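You operate a simulated robot arm through the tools that you are given. There is no shell and no other tool.

Carry out the task below with a simulated robot arm. There is one attempt and no reset: what you move stays moved.

Task
Wash the blue basket of rings and stand it on the drain rack.
Fine: dip and rock it with the lever till the grit is gone. Set down upright: what you pick out.

Only the result counts: the job must be done as asked and must still hold three seconds after the hand-in. Knocking over, shifting, dropping, spilling or breaking anything else fails it.

Robot
A 6-joint arm with a three-finger gripper, fixed in place. Base frame: the origin is at the foot of the arm, x ahead of it, y to its left, z up. Lengths are in mm, angles in degrees, forces in N, time in s.
Its first joint turns from -166.0 to 166.0 degrees. Payload 4.89 kg.
The TCP is the grasp point between the finger pads, 30 mm short of the fingertips. In the tool frame z runs along the fingers and y along their closing line. The gripper opens to 164 mm. The gripper's body begins 125 mm behind the TCP.
Orientation is told as [roll, pitch, yaw] about the base's x, y, z axes, in that order, counted from this pose: with the fingers straight down and closing along the base's y, the tool's x points along the base's -x, its y along +y and its z along -z.

Tools
- The arm moves only by the tool servo_tool. Its argument "series" is a list of rows, each an object (a shift or turn left out is 0, a gripper value left out holds the last) with "slide": the shift along the tool's x, y, z in units of 100 mm (1.0 is 100 mm), a list of three; "delta_rot": the turn, a rotation vector about the tool's x, y, z in units of 120 degrees (1.0 is 120 degrees), a list of three; "grip": the opening in per cent of the stroke, from 0 (shut) to 100 (fully open). In form: [{"slide": [x, y, z], "delta_rot": [rx, ry, rz], "grip": grip}, ...]. A call has 1 to 20 rows; each row is the pose to reach, as a shift and turn from the pose commanded when the call began, along the tool's axes at that moment. A call with a number of a shift or a turn outside -1 to 1 is refused whole. Each row takes 0.2 s and may step no farther than 50 mm and 8.6 degrees from the row before; otherwise, or with a gripper value out of range, the whole call is refused. A pose out of reach is approached as far as the arm can. The call stops where the force on the tool passes 90 N (or 10 N more than at its start, if that is more) or the arm is blocked; 0.2 s more then pass. The fingers move at their own pace (about 108 mm/s each) and stop on an object; they squeeze with about 41 N. The grip force told is the motor's: it shows also when the fingers shut on nothing. Time passes only in rows, and 0.2 s behind the last, so rows that repeat a pose let the fingers close. It gives the time, the measured TCP pose, the force on the tool (base axes), the opening and the grip force at its end, in the units of the frame above (readings bear some noise), with the torque about the TCP (base axes, N m) and any sound that the robot's microphone picked up.
- Cameras (640 x 400 px; columns grow to the right, rows downward): "scene" is fixed at [400.4, -650.5, 1535.2]; the picture's right is [-0.33, 0.94, 0.00], its down [0.74, 0.25, -0.63] and it looks along [-0.59, -0.21, -0.78] (base axes); focal length 214 px, centre (320, 200). "wrist" rides on the gripper at [76, -2, -152] in the tool frame; the picture's right is [0.02, 1.00, 0.00], its down [-0.88, 0.02, -0.47] and it looks along [-0.47, 0.01, 0.88] (tool axes); focal length 247 px, centre (320, 200). There is no depth. A picture from a camera that has moved, and an enlarged one, comes with that camera's place and axes in the base frame and with its lens.
- get_image(camera): a new picture of that camera. It takes no simulated time.
- move_column(by): slides the trunk up (or, below 0, down) by that many mm; the arm rides with it, the base frame stays. It gives what a move gives, with no picture.
- close_up(camera, box): a new picture of the part [left, top, right, bottom] of that camera's present view, enlarged. It takes no simulated time.
- sign_off(): hands the job in; it is judged then, once.

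Places have to be worked out from the pictures, the camera data and where the tool is seen. Open the gripper and draw the arm clear of the work before you hand the job in, unless the task says otherwise.

The tools are called after ">>>" by a JSON object that holds its "api" and its "payload". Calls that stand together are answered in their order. servo_tool: Moves the arm, as the interface text tells. Its arguments: {"type":"object","properties":{"series":{"type":"array","items":{"type":"object","properties":{"slide":{"type":"array","items":{"type":"number"}},"delta_rot":{"type":"array","items":{"type":"number"}},"grip":{"type":"number"}}}}},"required":["series"]} The other tools are called the same way: move_column (by) slides the trunk up or down; get_image (camera) takes a picture; close_up (camera, box) takes an enlarged picture of a part of a camera's view; sign_off () hands the job in.

At the start:

```text
t: 0.0
tcp_pos: [629.6, 243.6, 1436.7]
tool_rot: [0.0, -0.1, 0.0]
force: [0.5, -0.9, 0.4]
moment: [-0.03, -0.02, -0.02]
grip_width: 164.2
finger_force: 0.0
trunk travel left (down, up): [-175.0, 215.0]
```

scene: 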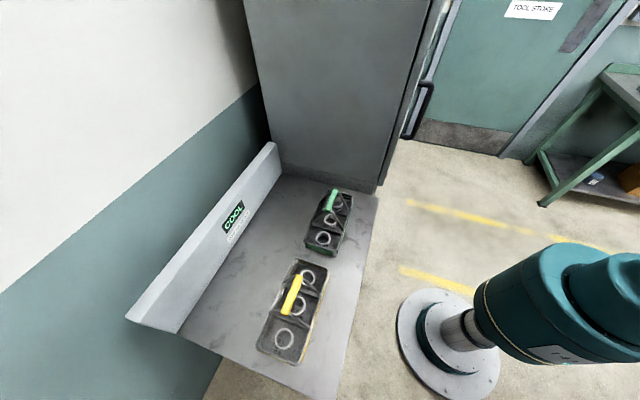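
wrist: 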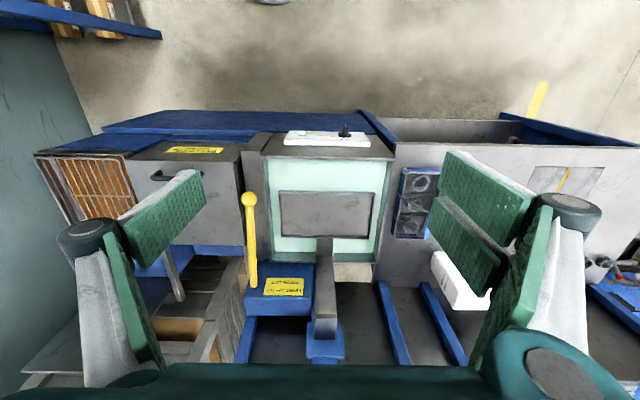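

I'll look closer at both views before moving, because the layout isn't clear yet.

>>> {"api": "close_up", "payload": {"camera": "scene", "box": [120, 130, 400, 400]}}

>>> {"api": "close_up", "payload": {"camera": "wrist", "box": [220, 100, 520, 380]}}

>>> {"api": "close_up", "payload": {"camera": "wrist", "box": [20, 90, 320, 380]}}

>>> {"api": "close_up", "payload": {"camera": "wrist", "box": [380, 60, 640, 320]}}

```text
1.48 times, centred on (260, 265) of scene
camera zoom: at [400.4, -650.5, 1535.2], right [-0.33, 0.94, 0.0], down [0.74, 0.25, -0.63], along [-0.59, -0.21, -0.78], focal length 318 px, centre (409, 104)
```

zoom: 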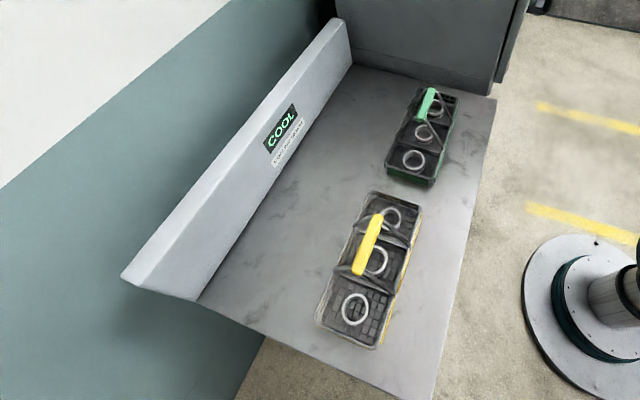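

```text
1.43 times, centred on (370, 240) of wrist
camera zoom: at [553.5, 241.4, 1588.8], right [-0.02, 1.0, 0.0], down [0.88, 0.02, 0.47], along [0.47, 0.01, -0.88], focal length 353 px, centre (249, 143)
```

zoom: 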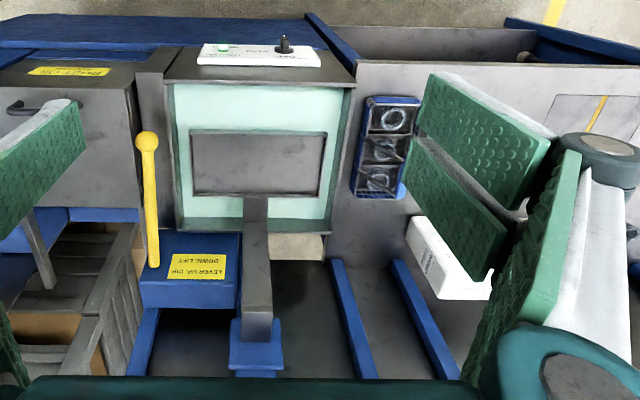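

```text
1.38 times, centred on (170, 235) of wrist
camera zoom: at [553.5, 241.4, 1588.8], right [-0.02, 1.0, 0.0], down [0.88, 0.02, 0.47], along [0.47, 0.01, -0.88], focal length 341 px, centre (527, 152)
```

zoom: 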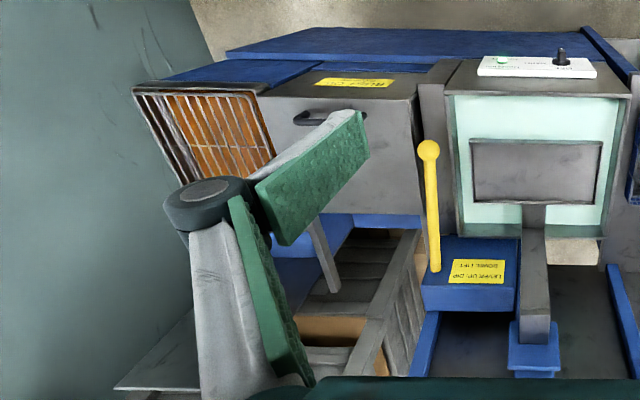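

```text
1.54 times, centred on (510, 190) of wrist
camera zoom: at [553.5, 241.4, 1588.8], right [-0.02, 1.0, 0.0], down [0.88, 0.02, 0.47], along [0.47, 0.01, -0.88], focal length 380 px, centre (28, 215)
```

zoom: 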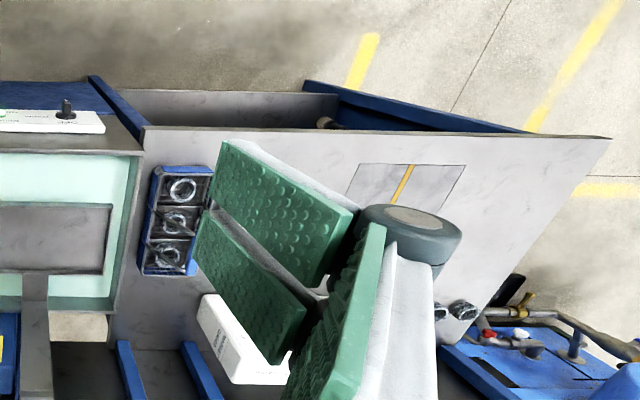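

The wrist picture is upside down relative to the machines: its top points toward the base. I'll zoom in on the labels and parts.

>>> {"api": "close_up", "payload": {"camera": "wrist", "box": [270, 120, 390, 195]}}

>>> {"api": "close_up", "payload": {"camera": "wrist", "box": [230, 180, 350, 370]}}

>>> {"api": "close_up", "payload": {"camera": "wrist", "box": [380, 150, 500, 320]}}

>>> {"api": "close_up", "payload": {"camera": "wrist", "box": [30, 130, 250, 250]}}

>>> {"api": "close_up", "payload": {"camera": "wrist", "box": [150, 220, 250, 370]}}

>>> {"api": "close_up", "payload": {"camera": "scene", "box": [200, 180, 300, 260]}}

```text
5.33 times, centred on (330, 158) of wrist
camera zoom: at [553.5, 241.4, 1588.8], right [-0.02, 1.0, 0.0], down [0.88, 0.02, 0.47], along [0.47, 0.01, -0.88], focal length 1317 px, centre (267, 427)
```

zoom: 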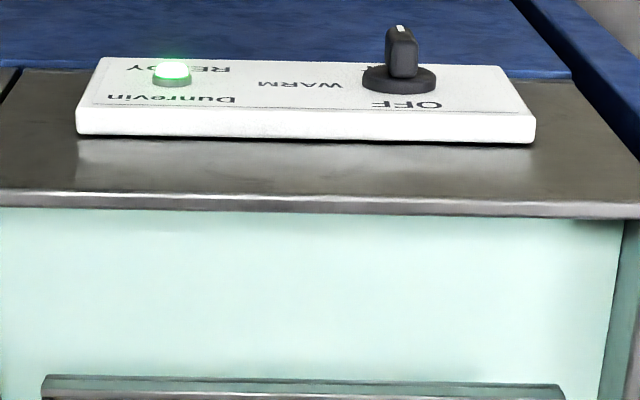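

```text
2.11 times, centred on (290, 275) of wrist
camera zoom: at [553.5, 241.4, 1588.8], right [-0.02, 1.0, 0.0], down [0.88, 0.02, 0.47], along [0.47, 0.01, -0.88], focal length 520 px, centre (383, 42)
```

zoom: 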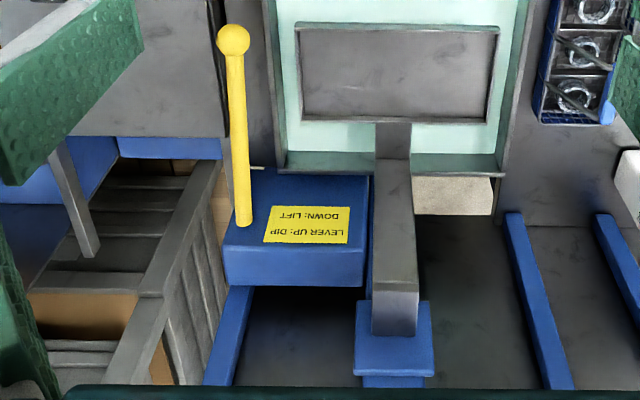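

```text
2.35 times, centred on (440, 235) of wrist
camera zoom: at [553.5, 241.4, 1588.8], right [-0.02, 1.0, 0.0], down [0.88, 0.02, 0.47], along [0.47, 0.01, -0.88], focal length 581 px, centre (38, 118)
```

zoom: 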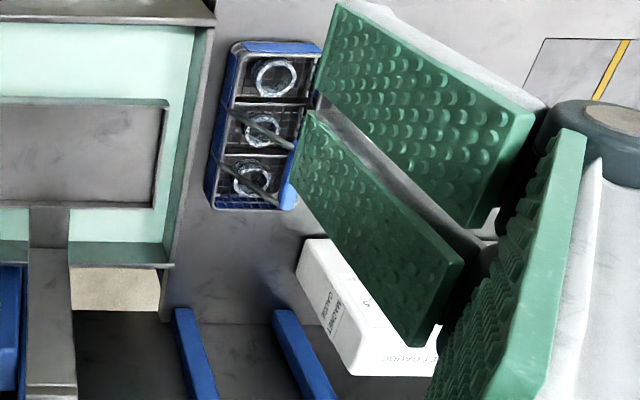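

```text
2.91 times, centred on (140, 190) of wrist
camera zoom: at [553.5, 241.4, 1588.8], right [-0.02, 1.0, 0.0], down [0.88, 0.02, 0.47], along [0.47, 0.01, -0.88], focal length 718 px, centre (844, 229)
```

zoom: 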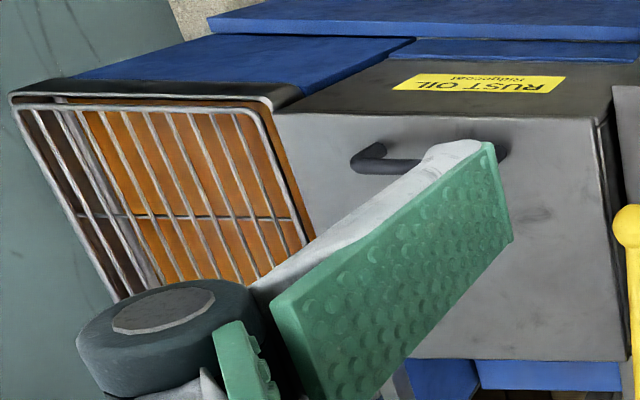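

```text
2.67 times, centred on (200, 295) of wrist
camera zoom: at [553.5, 241.4, 1588.8], right [-0.02, 1.0, 0.0], down [0.88, 0.02, 0.47], along [0.47, 0.01, -0.88], focal length 659 px, centre (640, -53)
```

zoom: 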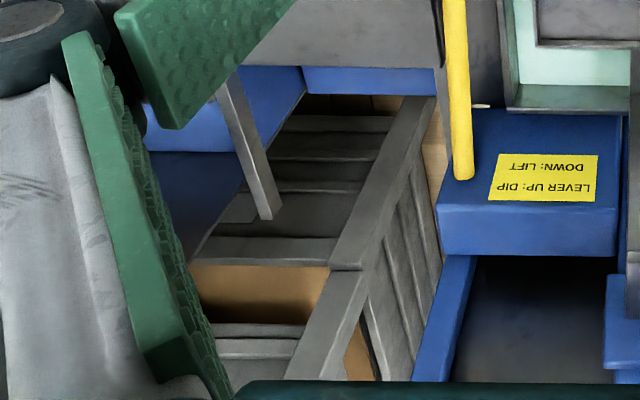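

```text
5.00 times, centred on (250, 220) of scene
camera zoom: at [400.4, -650.5, 1535.2], right [-0.33, 0.94, 0.0], down [0.74, 0.25, -0.63], along [-0.59, -0.21, -0.78], focal length 1072 px, centre (670, 100)
```

zoom: 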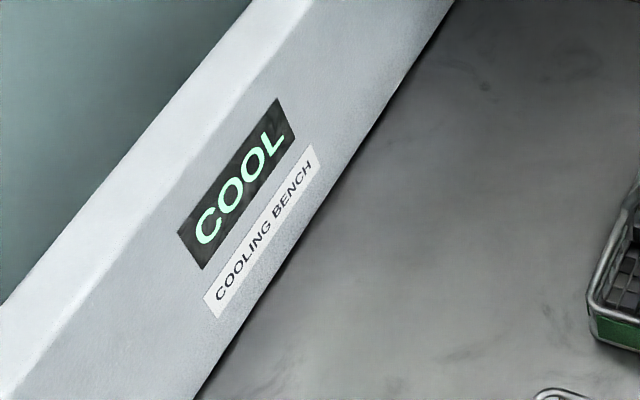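

The station has a mint-coloured wash tank with a lift tray and a yellow lever, a rust oil tank, and a wire rack over an orange tray. The blue basket stands to the +y side. I'll shift the tool 100 mm in +y for a stereo view.

>>> {"api": "servo_tool", "payload": {"series": [{"slide": [0, 0.25, 0]}, {"slide": [0, 0.5, 0]}, {"slide": [0, 0.75, 0]}, {"slide": [0, 1.0, 0]}]}}

>>> {"api": "get_image", "payload": {"camera": "wrist"}}

>>> {"api": "get_image", "payload": {"camera": "scene"}}

```text
t: 1.0
tcp_pos: [631.7, 342.9, 1438.6]
tool_rot: [-0.1, 0.0, 0.1]
force: [0.0, -1.3, 0.7]
moment: [0.11, -0.03, 0.01]
grip_width: 163.9
finger_force: 0.0
trunk travel left (down, up): [-175.0, 215.0]
```

```text
taken
camera wrist: at [553.5, 340.8, 1589.9], right [-0.02, 1.0, 0.0], down [0.88, 0.02, 0.47], along [0.47, 0.01, -0.88], focal length 247 px, centre (320, 200)
```

wrist: 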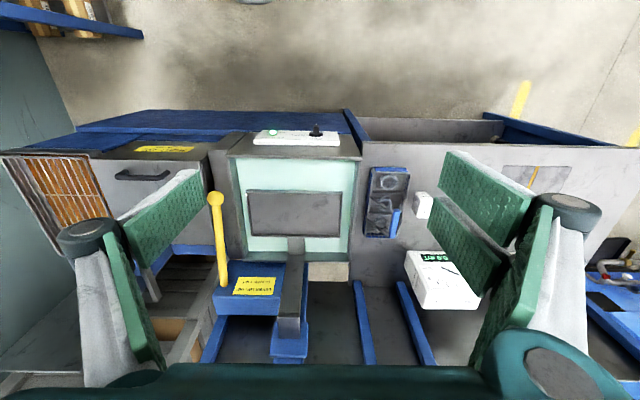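

```text
taken
```

scene: 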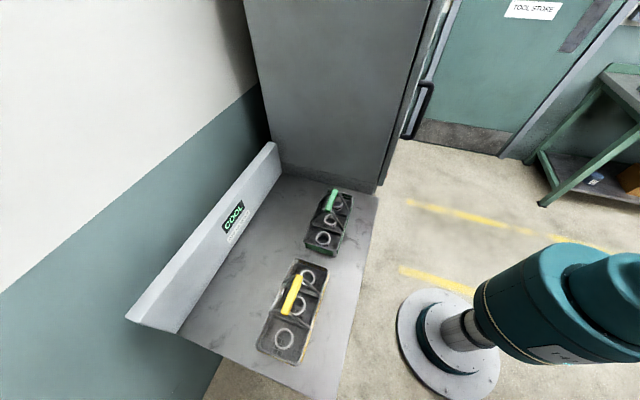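

Lever-ball disparity puts it near (900, 30, 930). I'll zoom this view for the basket and the white boxes.

>>> {"api": "close_up", "payload": {"camera": "wrist", "box": [340, 140, 520, 320]}}

>>> {"api": "close_up", "payload": {"camera": "wrist", "box": [200, 120, 370, 226]}}

>>> {"api": "close_up", "payload": {"camera": "wrist", "box": [190, 180, 350, 370]}}

>>> {"api": "close_up", "payload": {"camera": "wrist", "box": [0, 130, 180, 240]}}

```text
2.22 times, centred on (430, 230) of wrist
camera zoom: at [553.5, 340.8, 1589.9], right [-0.02, 1.0, 0.0], down [0.88, 0.02, 0.47], along [0.47, 0.01, -0.88], focal length 549 px, centre (76, 133)
```

zoom: 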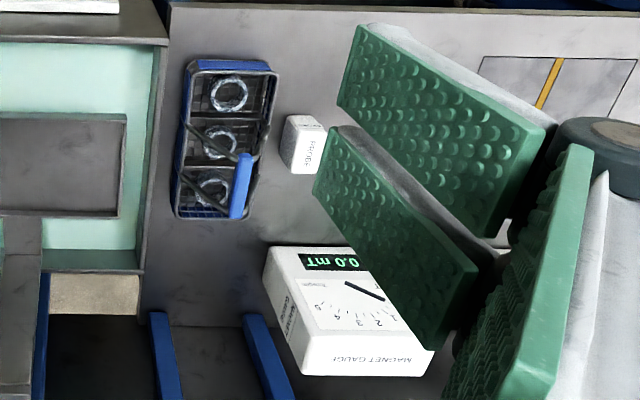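

```text
3.76 times, centred on (285, 173) of wrist
camera zoom: at [553.5, 340.8, 1589.9], right [-0.02, 1.0, 0.0], down [0.88, 0.02, 0.47], along [0.47, 0.01, -0.88], focal length 930 px, centre (452, 302)
```

zoom: 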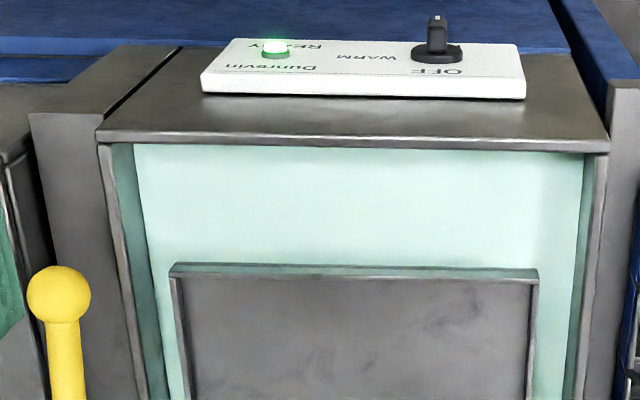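

```text
2.11 times, centred on (270, 275) of wrist
camera zoom: at [553.5, 340.8, 1589.9], right [-0.02, 1.0, 0.0], down [0.88, 0.02, 0.47], along [0.47, 0.01, -0.88], focal length 520 px, centre (425, 42)
```

zoom: 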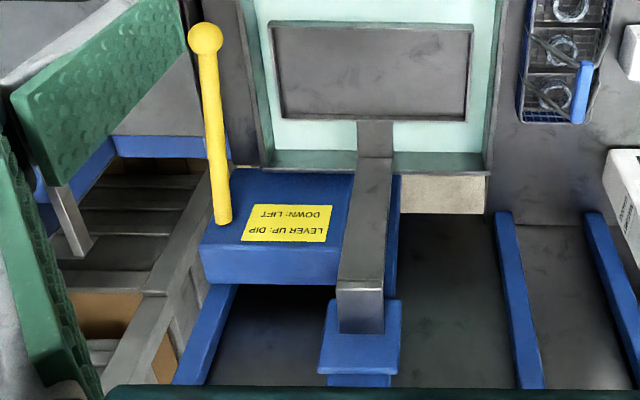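

```text
3.56 times, centred on (90, 185) of wrist
camera zoom: at [553.5, 340.8, 1589.9], right [-0.02, 1.0, 0.0], down [0.88, 0.02, 0.47], along [0.47, 0.01, -0.88], focal length 878 px, centre (1138, 253)
```

zoom: 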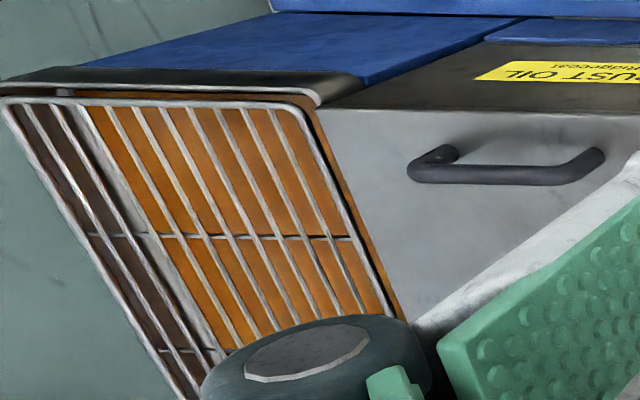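

The lever lies nearly horizontal toward the robot, so its lifted state should be the down position. I'll tilt the tool to look further forward while keeping clear of everything.

>>> {"api": "servo_tool", "payload": {"series": [{"slide": [0.3, 0, 0], "delta_rot": [0, -0.06, 0]}, {"slide": [0.6, 0, 0], "delta_rot": [0, -0.12, 0]}, {"slide": [0.9, 0, 0], "delta_rot": [0, -0.18, 0]}, {"slide": [1.0, 0, 0], "delta_rot": [0, -0.25, 0]}]}}

>>> {"api": "get_image", "payload": {"camera": "wrist"}}

```text
t: 2.0
tcp_pos: [529.4, 343.4, 1436.2]
tool_rot: [-0.1, -30.2, 0.1]
force: [1.3, -0.4, 0.0]
moment: [-0.09, 0.07, -0.03]
grip_width: 164.2
finger_force: 0.1
trunk travel left (down, up): [-175.0, 215.0]
```

```text
taken
camera wrist: at [387.9, 341.3, 1530.0], right [-0.02, 1.0, -0.01], down [0.53, 0.02, 0.85], along [0.85, 0.01, -0.53], focal length 247 px, centre (320, 200)
```

wrist: 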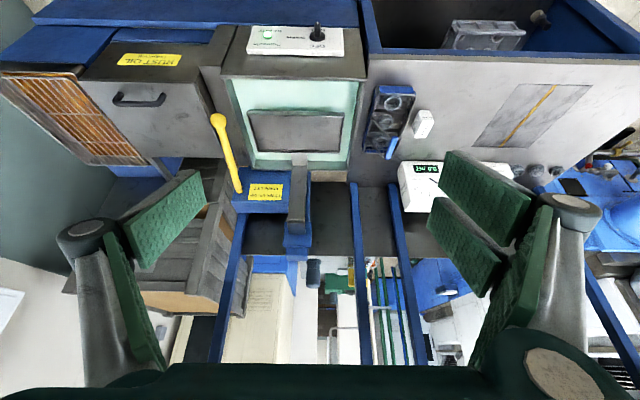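

This view is clearer. Triangulation puts the lever ball near (889, 46, 953) and its pivot near (1164, 42, 1018). I'll zoom in on the parts.

>>> {"api": "close_up", "payload": {"camera": "wrist", "box": [190, 20, 400, 160]}}

>>> {"api": "close_up", "payload": {"camera": "wrist", "box": [200, 110, 420, 260]}}

>>> {"api": "close_up", "payload": {"camera": "wrist", "box": [350, 70, 450, 170]}}

>>> {"api": "close_up", "payload": {"camera": "wrist", "box": [0, 40, 200, 180]}}

>>> {"api": "close_up", "payload": {"camera": "wrist", "box": [350, 0, 640, 190]}}

```text
2.86 times, centred on (295, 90) of wrist
camera zoom: at [387.9, 341.3, 1530.0], right [-0.02, 1.0, -0.01], down [0.53, 0.02, 0.85], along [0.85, 0.01, -0.53], focal length 706 px, centre (391, 514)
```

zoom: 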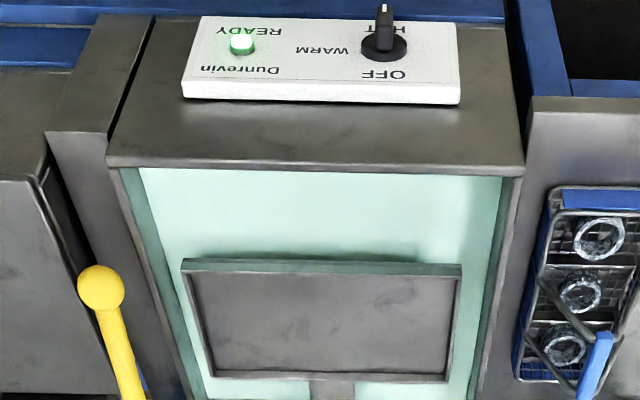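

```text
2.67 times, centred on (310, 185) of wrist
camera zoom: at [387.9, 341.3, 1530.0], right [-0.02, 1.0, -0.01], down [0.53, 0.02, 0.85], along [0.85, 0.01, -0.53], focal length 659 px, centre (347, 240)
```

zoom: 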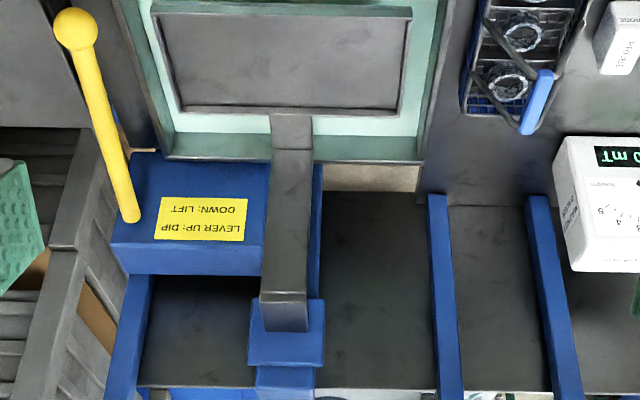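

```text
4.00 times, centred on (400, 120) of wrist
camera zoom: at [387.9, 341.3, 1530.0], right [-0.02, 1.0, -0.01], down [0.53, 0.02, 0.85], along [0.85, 0.01, -0.53], focal length 988 px, centre (0, 520)
```

zoom: 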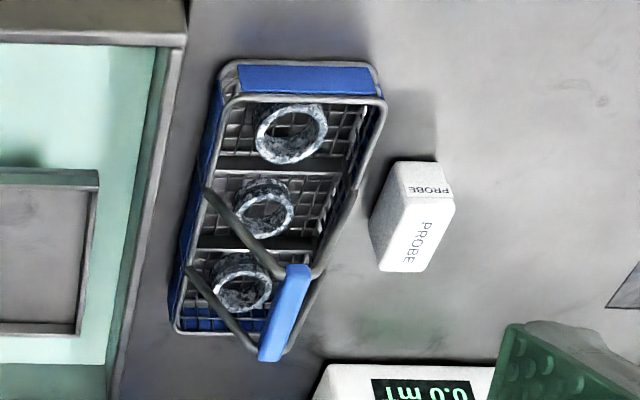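

```text
2.86 times, centred on (100, 110) of wrist
camera zoom: at [387.9, 341.3, 1530.0], right [-0.02, 1.0, -0.01], down [0.53, 0.02, 0.85], along [0.85, 0.01, -0.53], focal length 706 px, centre (949, 457)
```

zoom: 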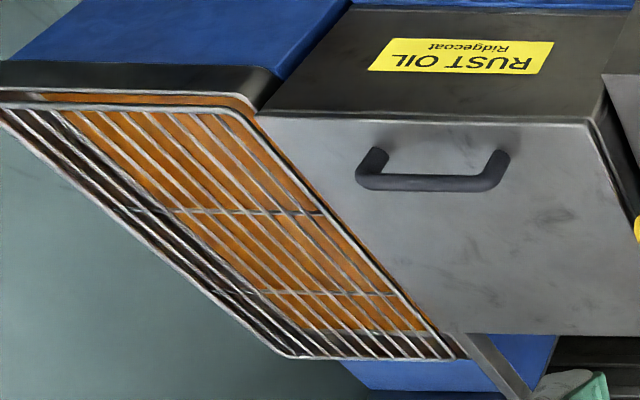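

```text
2.11 times, centred on (495, 95) of wrist
camera zoom: at [387.9, 341.3, 1530.0], right [-0.02, 1.0, -0.01], down [0.53, 0.02, 0.85], along [0.85, 0.01, -0.53], focal length 520 px, centre (-48, 421)
```

zoom: 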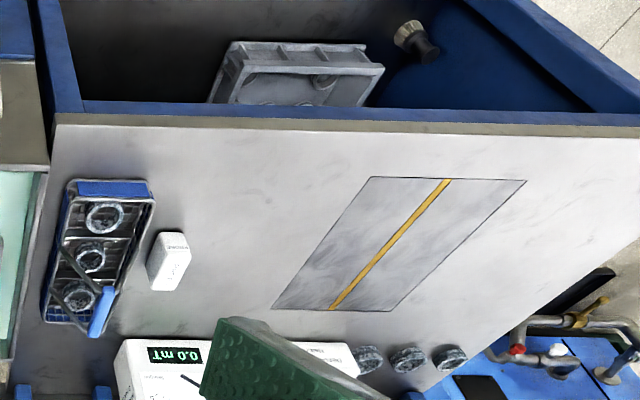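

Rough map so far: tank rim z≈895, lift tray about x 910–1098 and y 112–423, and the basket around (905, 548) with its long axis along x. I'll straighten the tool and move nearer the basket for better measurements.

>>> {"api": "servo_tool", "payload": {"series": [{"slide": [-0.1, 0.2, 0.2], "delta_rot": [0, 0.06, 0]}, {"slide": [-0.2, 0.4, 0.4], "delta_rot": [0, 0.12, 0]}, {"slide": [-0.3, 0.6, 0.7], "delta_rot": [0, 0.18, 0]}, {"slide": [-0.4, 0.9, 1.0], "delta_rot": [0, 0.25, 0]}]}}

>>> {"api": "get_image", "payload": {"camera": "wrist"}}

```text
t: 3.0
tcp_pos: [613.4, 431.7, 1371.5]
tool_rot: [0.0, 0.1, 0.0]
force: [-2.9, -3.1, 1.7]
moment: [0.36, -0.49, 0.03]
grip_width: 164.2
finger_force: 0.1
trunk travel left (down, up): [-175.0, 215.0]
```

```text
taken
camera wrist: at [536.6, 429.3, 1524.1], right [-0.02, 1.0, 0.0], down [0.88, 0.02, 0.47], along [0.47, 0.01, -0.88], focal length 247 px, centre (320, 200)
```

wrist: 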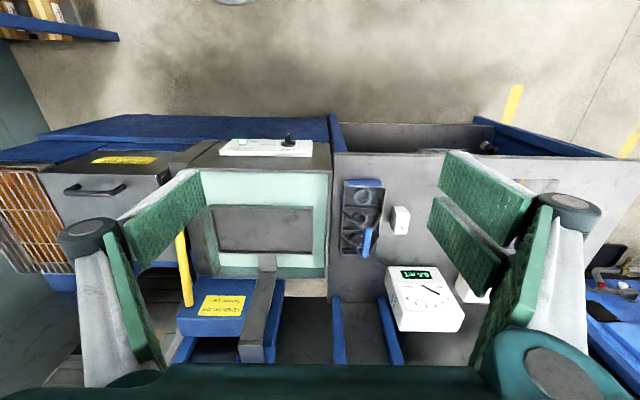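

Next I'll move toward the basket by +100 in x, +100 in y and −100 in z.

>>> {"api": "servo_tool", "payload": {"series": [{"slide": [-0.25, 0.25, 0.25]}, {"slide": [-0.5, 0.5, 0.5]}, {"slide": [-0.75, 0.75, 0.75]}, {"slide": [-1.0, 1.0, 1.0]}]}}

>>> {"api": "get_image", "payload": {"camera": "wrist"}}

>>> {"api": "close_up", "payload": {"camera": "wrist", "box": [220, 130, 380, 290]}}

```text
t: 4.0
tcp_pos: [715.3, 532.4, 1270.9]
tool_rot: [0.0, 0.0, 0.1]
force: [-0.2, 0.4, 0.9]
moment: [0.12, -0.11, -0.02]
grip_width: 164.1
finger_force: 0.1
trunk travel left (down, up): [-175.0, 215.0]
```

```text
taken
camera wrist: at [639.3, 531.0, 1422.1], right [-0.02, 1.0, 0.0], down [0.88, 0.02, 0.47], along [0.47, 0.01, -0.88], focal length 247 px, centre (320, 200)
```

wrist: 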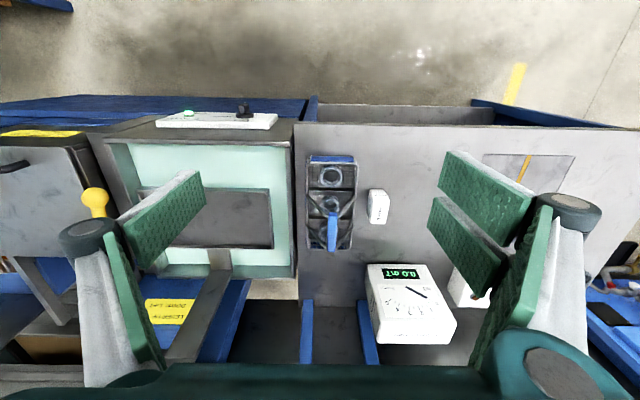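

```text
2.50 times, centred on (300, 210) of wrist
camera zoom: at [639.3, 531.0, 1422.1], right [-0.02, 1.0, 0.0], down [0.88, 0.02, 0.47], along [0.47, 0.01, -0.88], focal length 617 px, centre (370, 175)
```

zoom: 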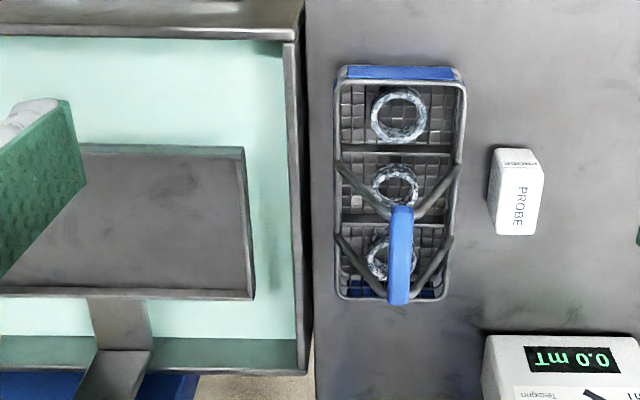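

These views agree: the handle centre is near (943, 563, 994) and runs along x. The basket rim is z≈900 over x 825–1066 and y 502–621, and the bench is z≈852. The tray rim is z≈910 over x 888–1059 and y 122–419. That is far out, so I'll test the reach with the tool pointing down.

>>> {"api": "servo_tool", "payload": {"series": [{"slide": [-0.25, 0.08, 0]}, {"slide": [-0.5, 0.16, 0]}, {"slide": [-0.75, 0.24, 0]}, {"slide": [-1.0, 0.3, 0]}]}}

>>> {"api": "servo_tool", "payload": {"series": [{"slide": [-0.25, 0, 0]}, {"slide": [-0.5, 0, 0]}, {"slide": [-0.75, 0, 0]}, {"slide": [-1.0, 0, 0]}]}}

>>> {"api": "get_image", "payload": {"camera": "wrist"}}

```text
t: 5.0
tcp_pos: [815.1, 562.4, 1269.9]
tool_rot: [0.0, -0.1, 0.0]
force: [-0.4, -0.4, 1.1]
moment: [0.01, -0.1, 0.01]
grip_width: 164.0
finger_force: 0.0
trunk travel left (down, up): [-175.0, 215.0]
```

```text
t: 6.0
tcp_pos: [915.5, 563.6, 1270.5]
tool_rot: [0.0, 0.0, 0.0]
force: [-0.7, 0.4, 0.3]
moment: [0.01, -0.1, -0.01]
grip_width: 163.9
finger_force: 0.1
trunk travel left (down, up): [-175.0, 215.0]
```

```text
taken
camera wrist: at [838.0, 561.9, 1422.4], right [-0.02, 1.0, 0.0], down [0.88, 0.02, 0.47], along [0.47, 0.01, -0.88], focal length 247 px, centre (320, 200)
```

wrist: 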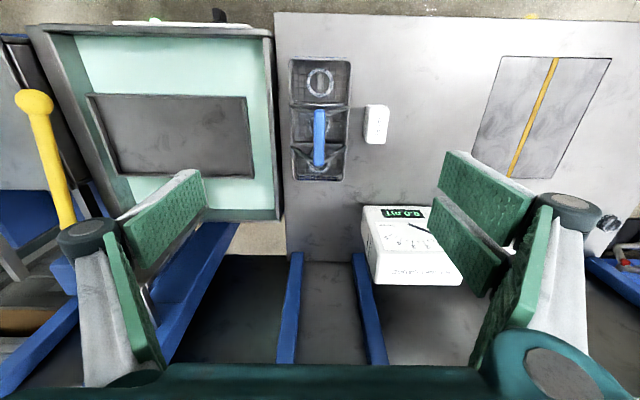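

The tool-down reach works here at a radius of about 1075 mm. I'll refine the handle position from this nearer view.

>>> {"api": "close_up", "payload": {"camera": "wrist", "box": [270, 40, 430, 200]}}

>>> {"api": "close_up", "payload": {"camera": "wrist", "box": [0, 20, 290, 240]}}

```text
2.50 times, centred on (350, 120) of wrist
camera zoom: at [838.0, 561.9, 1422.4], right [-0.02, 1.0, 0.0], down [0.88, 0.02, 0.47], along [0.47, 0.01, -0.88], focal length 617 px, centre (245, 400)
```

zoom: 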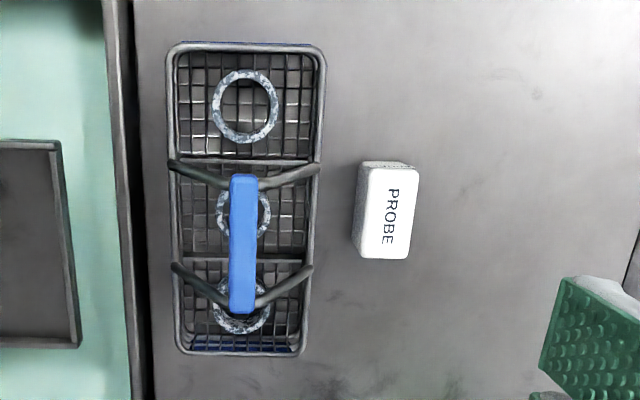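

```text
1.82 times, centred on (145, 130) of wrist
camera zoom: at [838.0, 561.9, 1422.4], right [-0.02, 1.0, 0.0], down [0.88, 0.02, 0.47], along [0.47, 0.01, -0.88], focal length 449 px, centre (638, 327)
```

zoom: 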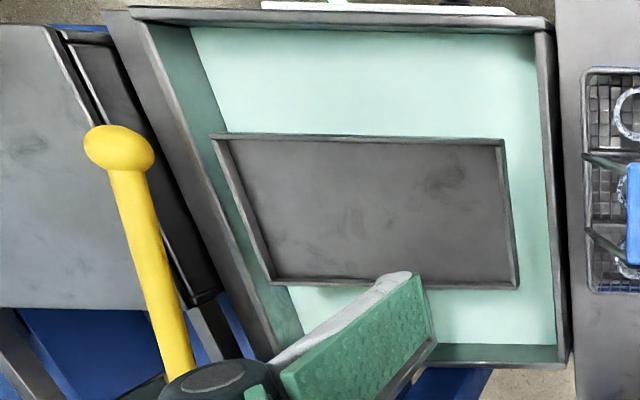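

The handle is at (943, 563), z≈993, aligned with x and about 20 mm wide. I'll lower the trunk to keep the reach, set the opening to about 80 mm and centre over the handle.

>>> {"api": "move_column", "payload": {"by": -150}}

>>> {"api": "servo_tool", "payload": {"series": [{"slide": [-0.14, 0, 0], "grip": 50}, {"slide": [-0.28, 0, 0], "grip": 50}, {"slide": [-0.28, 0, 0], "grip": 50}]}}

>>> {"api": "get_image", "payload": {"camera": "wrist"}}

```text
t: 7.8
tcp_pos: [914.5, 563.5, 1119.6]
tool_rot: [0.0, 0.0, 0.0]
force: [-0.5, 0.0, 0.1]
moment: [0.0, 0.01, -0.01]
grip_width: 163.8
finger_force: 0.1
trunk travel left (down, up): [-25.0, 365.0]
```

```text
t: 8.6
tcp_pos: [941.9, 562.6, 1119.5]
tool_rot: [0.0, 0.1, 0.1]
force: [-0.3, -0.3, -0.3]
moment: [-0.01, -0.01, 0.04]
grip_width: 82.0
finger_force: 0.1
trunk travel left (down, up): [-25.0, 365.0]
```

```text
taken
camera wrist: at [866.3, 561.8, 1272.3], right [-0.02, 1.0, 0.0], down [0.88, 0.02, 0.47], along [0.47, 0.01, -0.88], focal length 247 px, centre (320, 200)
```

wrist: 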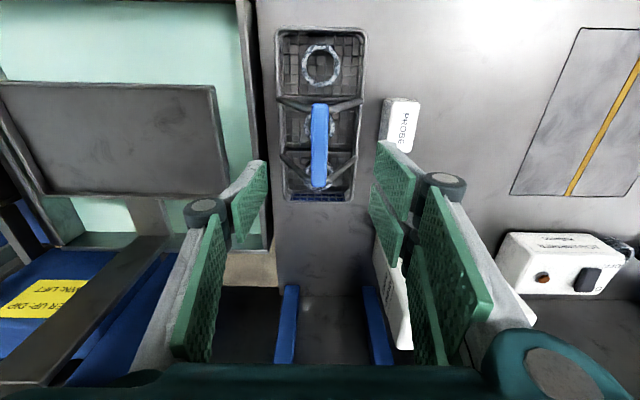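

The handle centre still works out to x≈944, y≈563. I'll descend 126 mm so the handle sits at the TCP.

>>> {"api": "servo_tool", "payload": {"series": [{"slide": [0, 0, 0.25]}, {"slide": [0, 0, 0.5]}, {"slide": [0, 0, 0.75]}, {"slide": [0, 0, 0.9]}]}}

>>> {"api": "get_image", "payload": {"camera": "wrist"}}

```text
t: 9.6
tcp_pos: [942.9, 563.5, 1030.4]
tool_rot: [0.0, 0.0, 0.0]
force: [-0.1, 0.1, -0.1]
moment: [0.03, -0.01, 0.0]
grip_width: 81.7
finger_force: 0.1
trunk travel left (down, up): [-25.0, 365.0]
```

```text
taken
camera wrist: at [866.0, 561.4, 1182.3], right [-0.02, 1.0, 0.0], down [0.88, 0.02, 0.47], along [0.47, 0.01, -0.88], focal length 247 px, centre (320, 200)
```

wrist: 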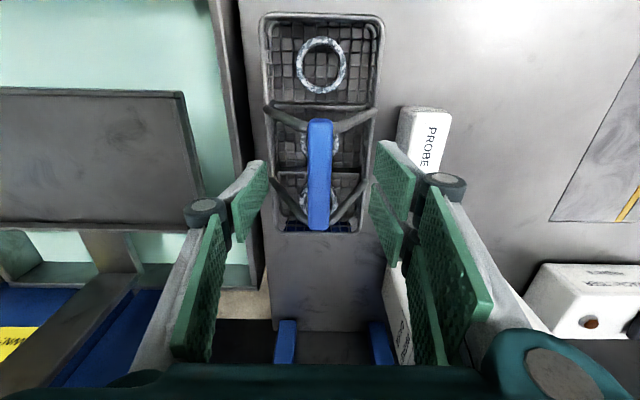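

Still centred. I'll go down the last 37 mm and then close.

>>> {"api": "servo_tool", "payload": {"series": [{"slide": [0, 0, 0.15]}, {"slide": [0, 0, 0.3]}, {"slide": [0, 0, 0.37]}, {"slide": [0, 0, 0.37]}]}}

>>> {"api": "servo_tool", "payload": {"series": [{"grip": 0}, {"grip": 0}, {"grip": 0}, {"grip": 0}]}}

>>> {"api": "get_image", "payload": {"camera": "wrist"}}

```text
t: 10.6
tcp_pos: [943.1, 563.0, 992.7]
tool_rot: [0.1, 0.0, 0.0]
force: [-0.2, 0.2, -0.2]
moment: [0.0, 0.0, -0.03]
grip_width: 82.2
finger_force: 0.0
trunk travel left (down, up): [-25.0, 365.0]
```

```text
t: 11.6
tcp_pos: [942.1, 564.5, 992.2]
tool_rot: [0.1, -0.1, 0.0]
force: [-0.8, -1.8, -0.7]
moment: [0.04, 0.07, 0.03]
grip_width: 16.5
finger_force: 41.3
trunk travel left (down, up): [-25.0, 365.0]
```

```text
taken
camera wrist: at [866.2, 561.8, 1145.0], right [-0.02, 1.0, 0.0], down [0.88, 0.02, 0.47], along [0.47, 0.01, -0.88], focal length 247 px, centre (320, 200)
```

wrist: 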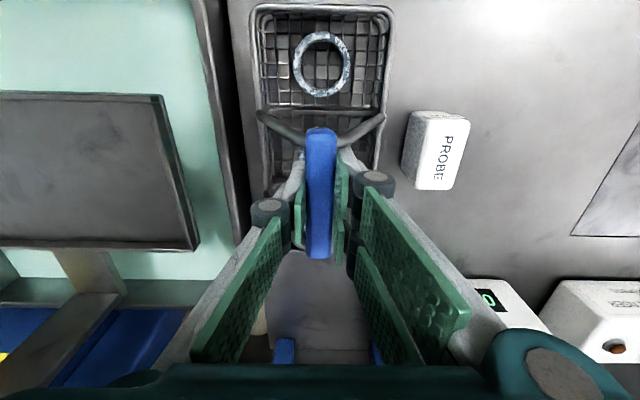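

The handle is gripped at 16.5 mm wide with 41 N. I'll lift straight up 100 mm and check.

>>> {"api": "servo_tool", "payload": {"series": [{"slide": [0, 0, -0.1]}, {"slide": [0, 0, -0.25]}, {"slide": [0, 0, -0.4]}, {"slide": [0, 0, -0.6]}, {"slide": [0, 0, -0.8]}, {"slide": [0, 0, -1.0]}, {"slide": [0, 0, -1.0]}]}}

>>> {"api": "get_image", "payload": {"camera": "wrist"}}

```text
t: 13.2
tcp_pos: [944.4, 564.0, 1093.6]
tool_rot: [-0.1, 0.0, 0.0]
force: [1.3, 0.1, -6.4]
moment: [0.0, 0.01, 0.0]
grip_width: 16.3
finger_force: 41.1
trunk travel left (down, up): [-25.0, 365.0]
```

```text
taken
camera wrist: at [867.0, 562.1, 1245.5], right [-0.02, 1.0, 0.0], down [0.88, 0.02, 0.47], along [0.47, 0.01, -0.88], focal length 247 px, centre (320, 200)
```

wrist: 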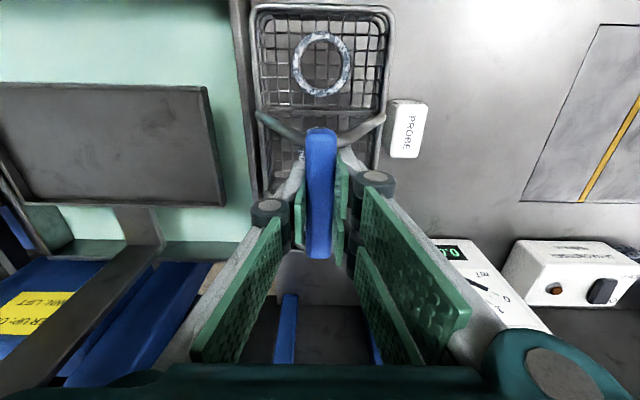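

The weight is about 6.4 N and the basket hangs level. I'll lift 50 mm more and move 100 mm toward the tank.

>>> {"api": "servo_tool", "payload": {"series": [{"slide": [0, 0, -0.2]}, {"slide": [0, -0.1, -0.4]}, {"slide": [0, -0.3, -0.5]}, {"slide": [0, -0.5, -0.5]}, {"slide": [0, -0.7, -0.5]}, {"slide": [0, -0.9, -0.5]}, {"slide": [0, -1.0, -0.5]}]}}

>>> {"api": "servo_tool", "payload": {"series": [{"slide": [0, -0.08, 0], "delta_rot": [0, 0, 0.0682]}, {"slide": [0, -0.17, 0], "delta_rot": [0, 0, 0.1364]}, {"slide": [0, -0.26, 0], "delta_rot": [0, 0, 0.2045]}, {"slide": [0, -0.35, 0], "delta_rot": [0, 0, 0.2727]}, {"slide": [0, -0.44, 0], "delta_rot": [0, 0, 0.3409]}, {"slide": [0, -0.53, 0], "delta_rot": [0, 0, 0.4091]}, {"slide": [0, -0.62, 0], "delta_rot": [0, 0, 0.4773]}, {"slide": [0, -0.71, 0], "delta_rot": [0, 0, 0.5455]}, {"slide": [0, -0.8, 0], "delta_rot": [0, 0, 0.6136]}, {"slide": [0, -0.9, 0], "delta_rot": [0, 0, 0.6818]}, {"slide": [0, -1.0, 0], "delta_rot": [0, 0, 0.75]}, {"slide": [0, -1.0, 0], "delta_rot": [0, 0, 0.75]}]}}

>>> {"api": "get_image", "payload": {"camera": "wrist"}}

```text
t: 14.8
tcp_pos: [943.0, 464.8, 1141.3]
tool_rot: [-0.1, 0.0, 0.0]
force: [0.0, 1.3, -6.4]
moment: [-0.07, 0.03, 0.0]
grip_width: 16.5
finger_force: 41.0
trunk travel left (down, up): [-25.0, 365.0]
```

```text
t: 17.4
tcp_pos: [943.4, 363.4, 1143.0]
tool_rot: [0.0, 0.0, -90.1]
force: [-0.1, -0.6, -7.8]
moment: [0.04, 0.03, 0.04]
grip_width: 16.3
finger_force: 40.7
trunk travel left (down, up): [-25.0, 365.0]
```

```text
taken
camera wrist: at [941.4, 439.4, 1294.7], right [1.0, 0.02, 0.0], down [0.02, -0.88, 0.47], along [0.01, -0.47, -0.88], focal length 247 px, centre (320, 200)
```

wrist: 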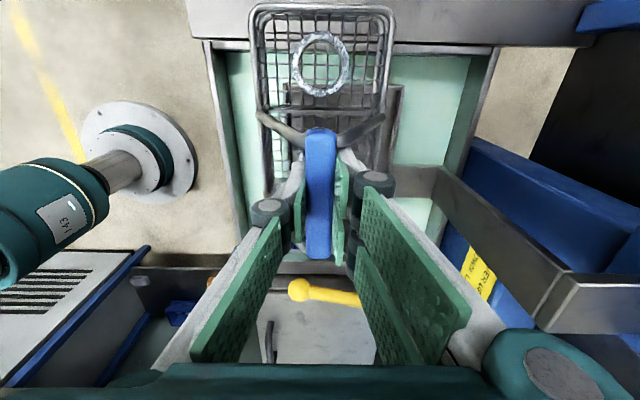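

The basket is turned with its long axis along y. I'll move over the tray centre at about (970, 269) and look again.

>>> {"api": "servo_tool", "payload": {"series": [{"slide": [-0.2, 0.06, 0]}, {"slide": [-0.4, 0.12, 0]}, {"slide": [-0.6, 0.18, 0]}, {"slide": [-0.8, 0.24, 0]}, {"slide": [-0.94, 0.28, 0]}, {"slide": [-0.94, 0.28, 0]}]}}

>>> {"api": "get_image", "payload": {"camera": "wrist"}}

```text
t: 18.8
tcp_pos: [973.0, 270.2, 1142.1]
tool_rot: [0.0, 0.1, -89.9]
force: [0.0, 0.3, -6.4]
moment: [0.04, 0.01, 0.0]
grip_width: 16.1
finger_force: 40.9
trunk travel left (down, up): [-25.0, 365.0]
```

```text
taken
camera wrist: at [969.1, 345.8, 1294.3], right [1.0, 0.02, 0.0], down [0.02, -0.88, 0.47], along [0.01, -0.47, -0.88], focal length 247 px, centre (320, 200)
```

wrist: 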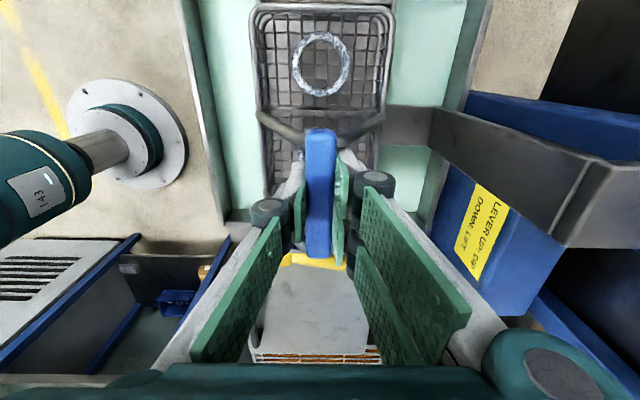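

The basket is centred over the tray (973 vs 973.5, 270). I'll descend 85 mm, then check before the final contact.

>>> {"api": "servo_tool", "payload": {"series": [{"slide": [0, 0, 0.15]}, {"slide": [0, 0, 0.3]}, {"slide": [0, 0, 0.45]}, {"slide": [0, 0, 0.6]}, {"slide": [0, 0, 0.7]}, {"slide": [0, 0, 0.8]}, {"slide": [0, 0, 0.8]}]}}

>>> {"api": "get_image", "payload": {"camera": "wrist"}}

```text
t: 20.4
tcp_pos: [971.4, 270.9, 1061.5]
tool_rot: [0.0, 0.0, -89.9]
force: [-0.1, -0.8, -7.2]
moment: [0.02, 0.02, -0.02]
grip_width: 16.4
finger_force: 41.4
trunk travel left (down, up): [-25.0, 365.0]
```

```text
taken
camera wrist: at [969.0, 346.0, 1214.9], right [1.0, 0.02, 0.0], down [0.02, -0.88, 0.47], along [0.01, -0.47, -0.88], focal length 247 px, centre (320, 200)
```

wrist: 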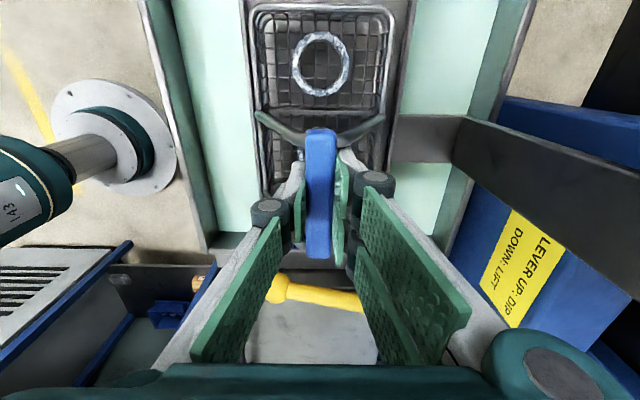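

The tray edges now show on both sides of the basket. I'll zoom in to check the margins.

>>> {"api": "close_up", "payload": {"camera": "wrist", "box": [220, 0, 430, 210]}}

```text
1.90 times, centred on (325, 105) of wrist
camera zoom: at [969.0, 346.0, 1214.9], right [1.0, 0.02, 0.0], down [0.02, -0.88, 0.47], along [0.01, -0.47, -0.88], focal length 470 px, centre (310, 381)
```

zoom: 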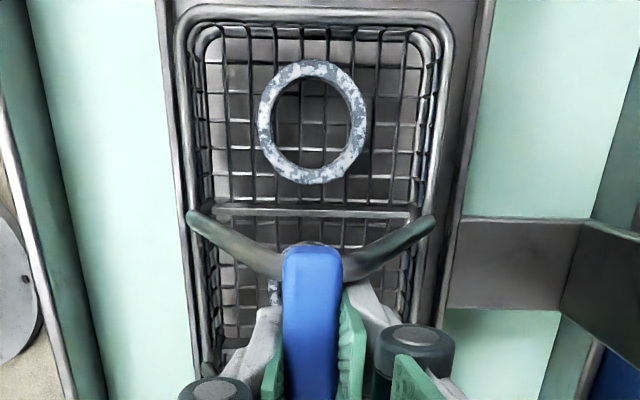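

The margins are good, with a 3–4 mm shift in +x ideal. I'll descend 18 mm with that correction and read the force.

>>> {"api": "servo_tool", "payload": {"series": [{"slide": [0, 0.03, 0.06]}, {"slide": [0, 0.03, 0.12]}, {"slide": [0, 0.03, 0.18]}]}}

>>> {"api": "servo_tool", "payload": {"series": [{"slide": [0, 0, 0.03]}, {"slide": [0, 0, 0.06]}]}}

```text
t: 21.1
tcp_pos: [973.8, 270.6, 1044.4]
tool_rot: [0.0, 0.0, -90.0]
force: [-0.1, -0.2, -6.1]
moment: [0.01, 0.05, 0.01]
grip_width: 16.6
finger_force: 40.8
trunk travel left (down, up): [-25.0, 365.0]
```

```text
t: 21.8
tcp_pos: [972.7, 269.6, 1038.6]
tool_rot: [0.1, 0.0, -90.0]
force: [0.5, 0.4, 8.5]
moment: [-0.29, -0.03, 0.0]
grip_width: 16.3
finger_force: 41.1
trunk travel left (down, up): [-25.0, 365.0]
```

Contact: the force went from −6 to +8.5 N with the bottom near z≈897, so the basket rests on the tray. I'll open the gripper partway and look.

>>> {"api": "servo_tool", "payload": {"series": [{"grip": 20}, {"grip": 40}, {"grip": 45}, {"grip": 45}]}}

>>> {"api": "get_image", "payload": {"camera": "wrist"}}

```text
t: 22.8
tcp_pos: [973.4, 269.7, 1038.8]
tool_rot: [0.0, 0.1, -90.0]
force: [-0.1, -0.4, -0.4]
moment: [-0.01, 0.0, 0.03]
grip_width: 73.6
finger_force: 0.0
trunk travel left (down, up): [-25.0, 365.0]
```

```text
taken
camera wrist: at [972.0, 346.0, 1191.2], right [1.0, 0.02, 0.0], down [0.02, -0.88, 0.47], along [0.01, -0.47, -0.88], focal length 247 px, centre (320, 200)
```

wrist: 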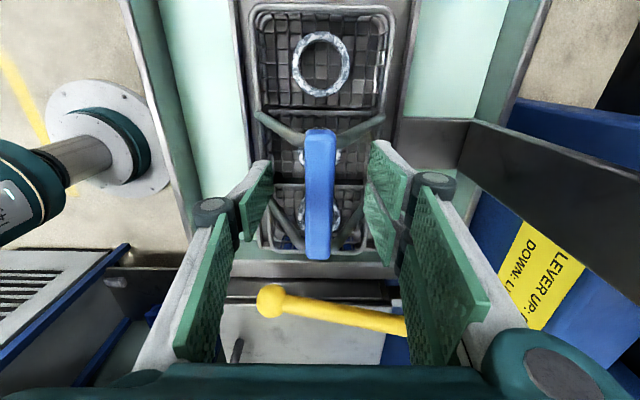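

The basket stands level in the tray and clear of the fingers. I'll back straight up, then turn to yaw 0 for the lever.

>>> {"api": "servo_tool", "payload": {"series": [{"slide": [0, 0, -0.1]}, {"slide": [0, 0, -0.3]}, {"slide": [0, 0, -0.6]}, {"slide": [0, 0, -1.0]}, {"slide": [0, 0, -1.0]}]}}

>>> {"api": "servo_tool", "payload": {"series": [{"slide": [-0.1, -0.09, -0.03], "delta_rot": [0, 0, -0.0682]}, {"slide": [-0.2, -0.18, -0.06], "delta_rot": [0, 0, -0.1364]}, {"slide": [-0.3, -0.27, -0.1], "delta_rot": [0, 0, -0.2045]}, {"slide": [-0.4, -0.36, -0.13], "delta_rot": [0, 0, -0.2727]}, {"slide": [-0.5, -0.45, -0.16], "delta_rot": [0, 0, -0.3409]}, {"slide": [-0.6, -0.54, -0.2], "delta_rot": [0, 0, -0.4091]}, {"slide": [-0.7, -0.62, -0.23], "delta_rot": [0, 0, -0.4773]}, {"slide": [-0.8, -0.7, -0.26], "delta_rot": [0, 0, -0.5455]}, {"slide": [-0.9, -0.78, -0.3], "delta_rot": [0, 0, -0.6136]}, {"slide": [-1.0, -0.84, -0.3], "delta_rot": [0, 0, -0.6818]}, {"slide": [-1.0, -0.84, -0.3], "delta_rot": [0, 0, -0.75]}, {"slide": [-1.0, -0.84, -0.3], "delta_rot": [0, 0, -0.75]}]}}

>>> {"api": "get_image", "payload": {"camera": "wrist"}}

```text
t: 23.9
tcp_pos: [973.9, 269.0, 1138.9]
tool_rot: [0.0, 0.0, -90.0]
force: [0.3, -0.2, 0.5]
moment: [-0.03, -0.04, -0.01]
grip_width: 73.6
finger_force: 0.0
trunk travel left (down, up): [-25.0, 365.0]
```

```text
t: 26.6
tcp_pos: [889.8, 169.3, 1169.7]
tool_rot: [0.1, 0.0, 0.0]
force: [-0.9, 0.1, -0.1]
moment: [-0.02, -0.02, -0.03]
grip_width: 73.8
finger_force: 0.1
trunk travel left (down, up): [-25.0, 365.0]
```

```text
taken
camera wrist: at [813.0, 167.7, 1321.2], right [-0.02, 1.0, 0.0], down [0.88, 0.02, 0.47], along [0.47, 0.01, -0.88], focal length 247 px, centre (320, 200)
```

wrist: 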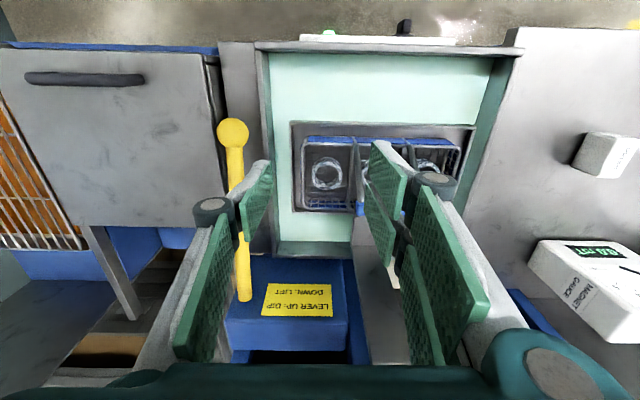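

The basket looks stable. The ball comes out near (903, 35, 935) and is about 45–49 mm across. I'll move above it with a wider opening and refine.

>>> {"api": "servo_tool", "payload": {"series": [{"slide": [0, -0.3, 0], "grip": 70}, {"slide": [0, -0.6, 0], "grip": 70}, {"slide": [-0.05, -0.9, 0.2], "grip": 70}, {"slide": [-0.1, -1.0, 0.4], "grip": 70}, {"slide": [-0.1, -1.0, 0.7], "grip": 70}, {"slide": [-0.1, -1.0, 0.7], "grip": 70}]}}

>>> {"api": "get_image", "payload": {"camera": "wrist"}}

```text
t: 27.9
tcp_pos: [899.7, 70.8, 1099.3]
tool_rot: [0.0, 0.0, 0.0]
force: [0.3, -0.2, -0.2]
moment: [-0.02, 0.0, 0.0]
grip_width: 114.7
finger_force: 0.1
trunk travel left (down, up): [-25.0, 365.0]
```

```text
taken
camera wrist: at [822.6, 68.2, 1251.4], right [-0.02, 1.0, 0.0], down [0.88, 0.02, 0.47], along [0.47, 0.01, -0.88], focal length 247 px, centre (320, 200)
```

wrist: 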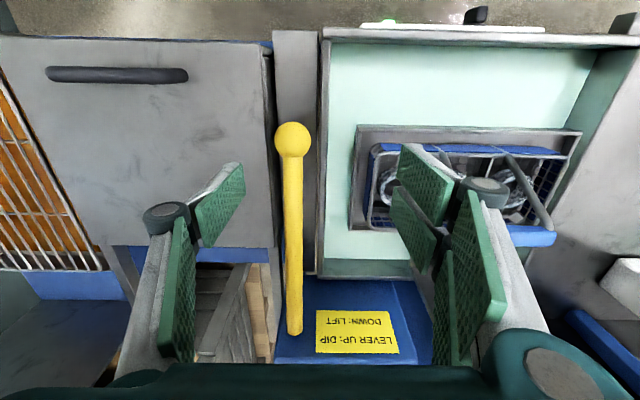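

The ball refines to (904, 35, 937) with a diameter of about 49 mm, and the neighbouring lid and rim are at z≈896. I'll centre above it, narrow to about 85 mm and descend partway.

>>> {"api": "servo_tool", "payload": {"series": [{"slide": [-0.02, -0.18, 0], "grip": 52}, {"slide": [-0.04, -0.36, 0], "grip": 52}, {"slide": [-0.04, -0.36, 0.3], "grip": 52}, {"slide": [-0.04, -0.36, 0.6], "grip": 52}, {"slide": [-0.04, -0.36, 0.9], "grip": 52}, {"slide": [-0.04, -0.36, 0.9], "grip": 52}]}}

>>> {"api": "get_image", "payload": {"camera": "wrist"}}

```text
t: 29.4
tcp_pos: [902.9, 34.2, 1007.8]
tool_rot: [0.0, 0.0, 0.0]
force: [-1.0, -0.1, 0.0]
moment: [-0.02, -0.05, 0.02]
grip_width: 85.1
finger_force: 0.0
trunk travel left (down, up): [-25.0, 365.0]
```

```text
taken
camera wrist: at [827.0, 31.9, 1160.9], right [-0.02, 1.0, 0.0], down [0.88, 0.02, 0.47], along [0.47, 0.01, -0.88], focal length 247 px, centre (320, 200)
```

wrist: 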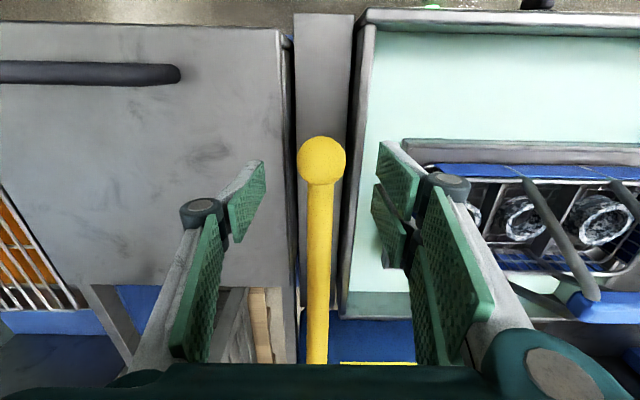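

The ball is centred between the fingers at (904, 35). I'll descend 65 mm and close on it.

>>> {"api": "servo_tool", "payload": {"series": [{"slide": [-0.01, 0.01, 0.2]}, {"slide": [-0.01, 0.01, 0.4]}, {"slide": [-0.01, 0.01, 0.55]}, {"slide": [-0.01, 0.01, 0.65]}, {"slide": [-0.01, 0.01, 0.65]}]}}

>>> {"api": "servo_tool", "payload": {"series": [{"grip": 20}, {"grip": 10}, {"grip": 10}]}}

>>> {"api": "get_image", "payload": {"camera": "wrist"}}

```text
t: 30.6
tcp_pos: [904.8, 35.4, 944.1]
tool_rot: [0.0, 0.1, 0.0]
force: [-0.8, 0.0, 0.6]
moment: [-0.02, 0.02, 0.03]
grip_width: 85.2
finger_force: 0.0
trunk travel left (down, up): [-25.0, 365.0]
```

```text
t: 31.4
tcp_pos: [904.6, 34.9, 944.3]
tool_rot: [0.0, -0.1, -0.1]
force: [-0.2, -2.7, -0.7]
moment: [-0.02, 0.08, 0.02]
grip_width: 45.9
finger_force: 45.1
trunk travel left (down, up): [-25.0, 365.0]
```

```text
taken
camera wrist: at [828.4, 33.1, 1096.4], right [-0.02, 1.0, 0.0], down [0.88, 0.02, 0.47], along [0.47, 0.01, -0.88], focal length 247 px, centre (320, 200)
```

wrist: 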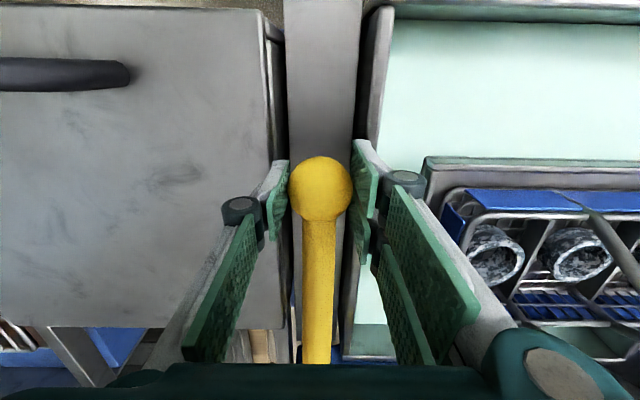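

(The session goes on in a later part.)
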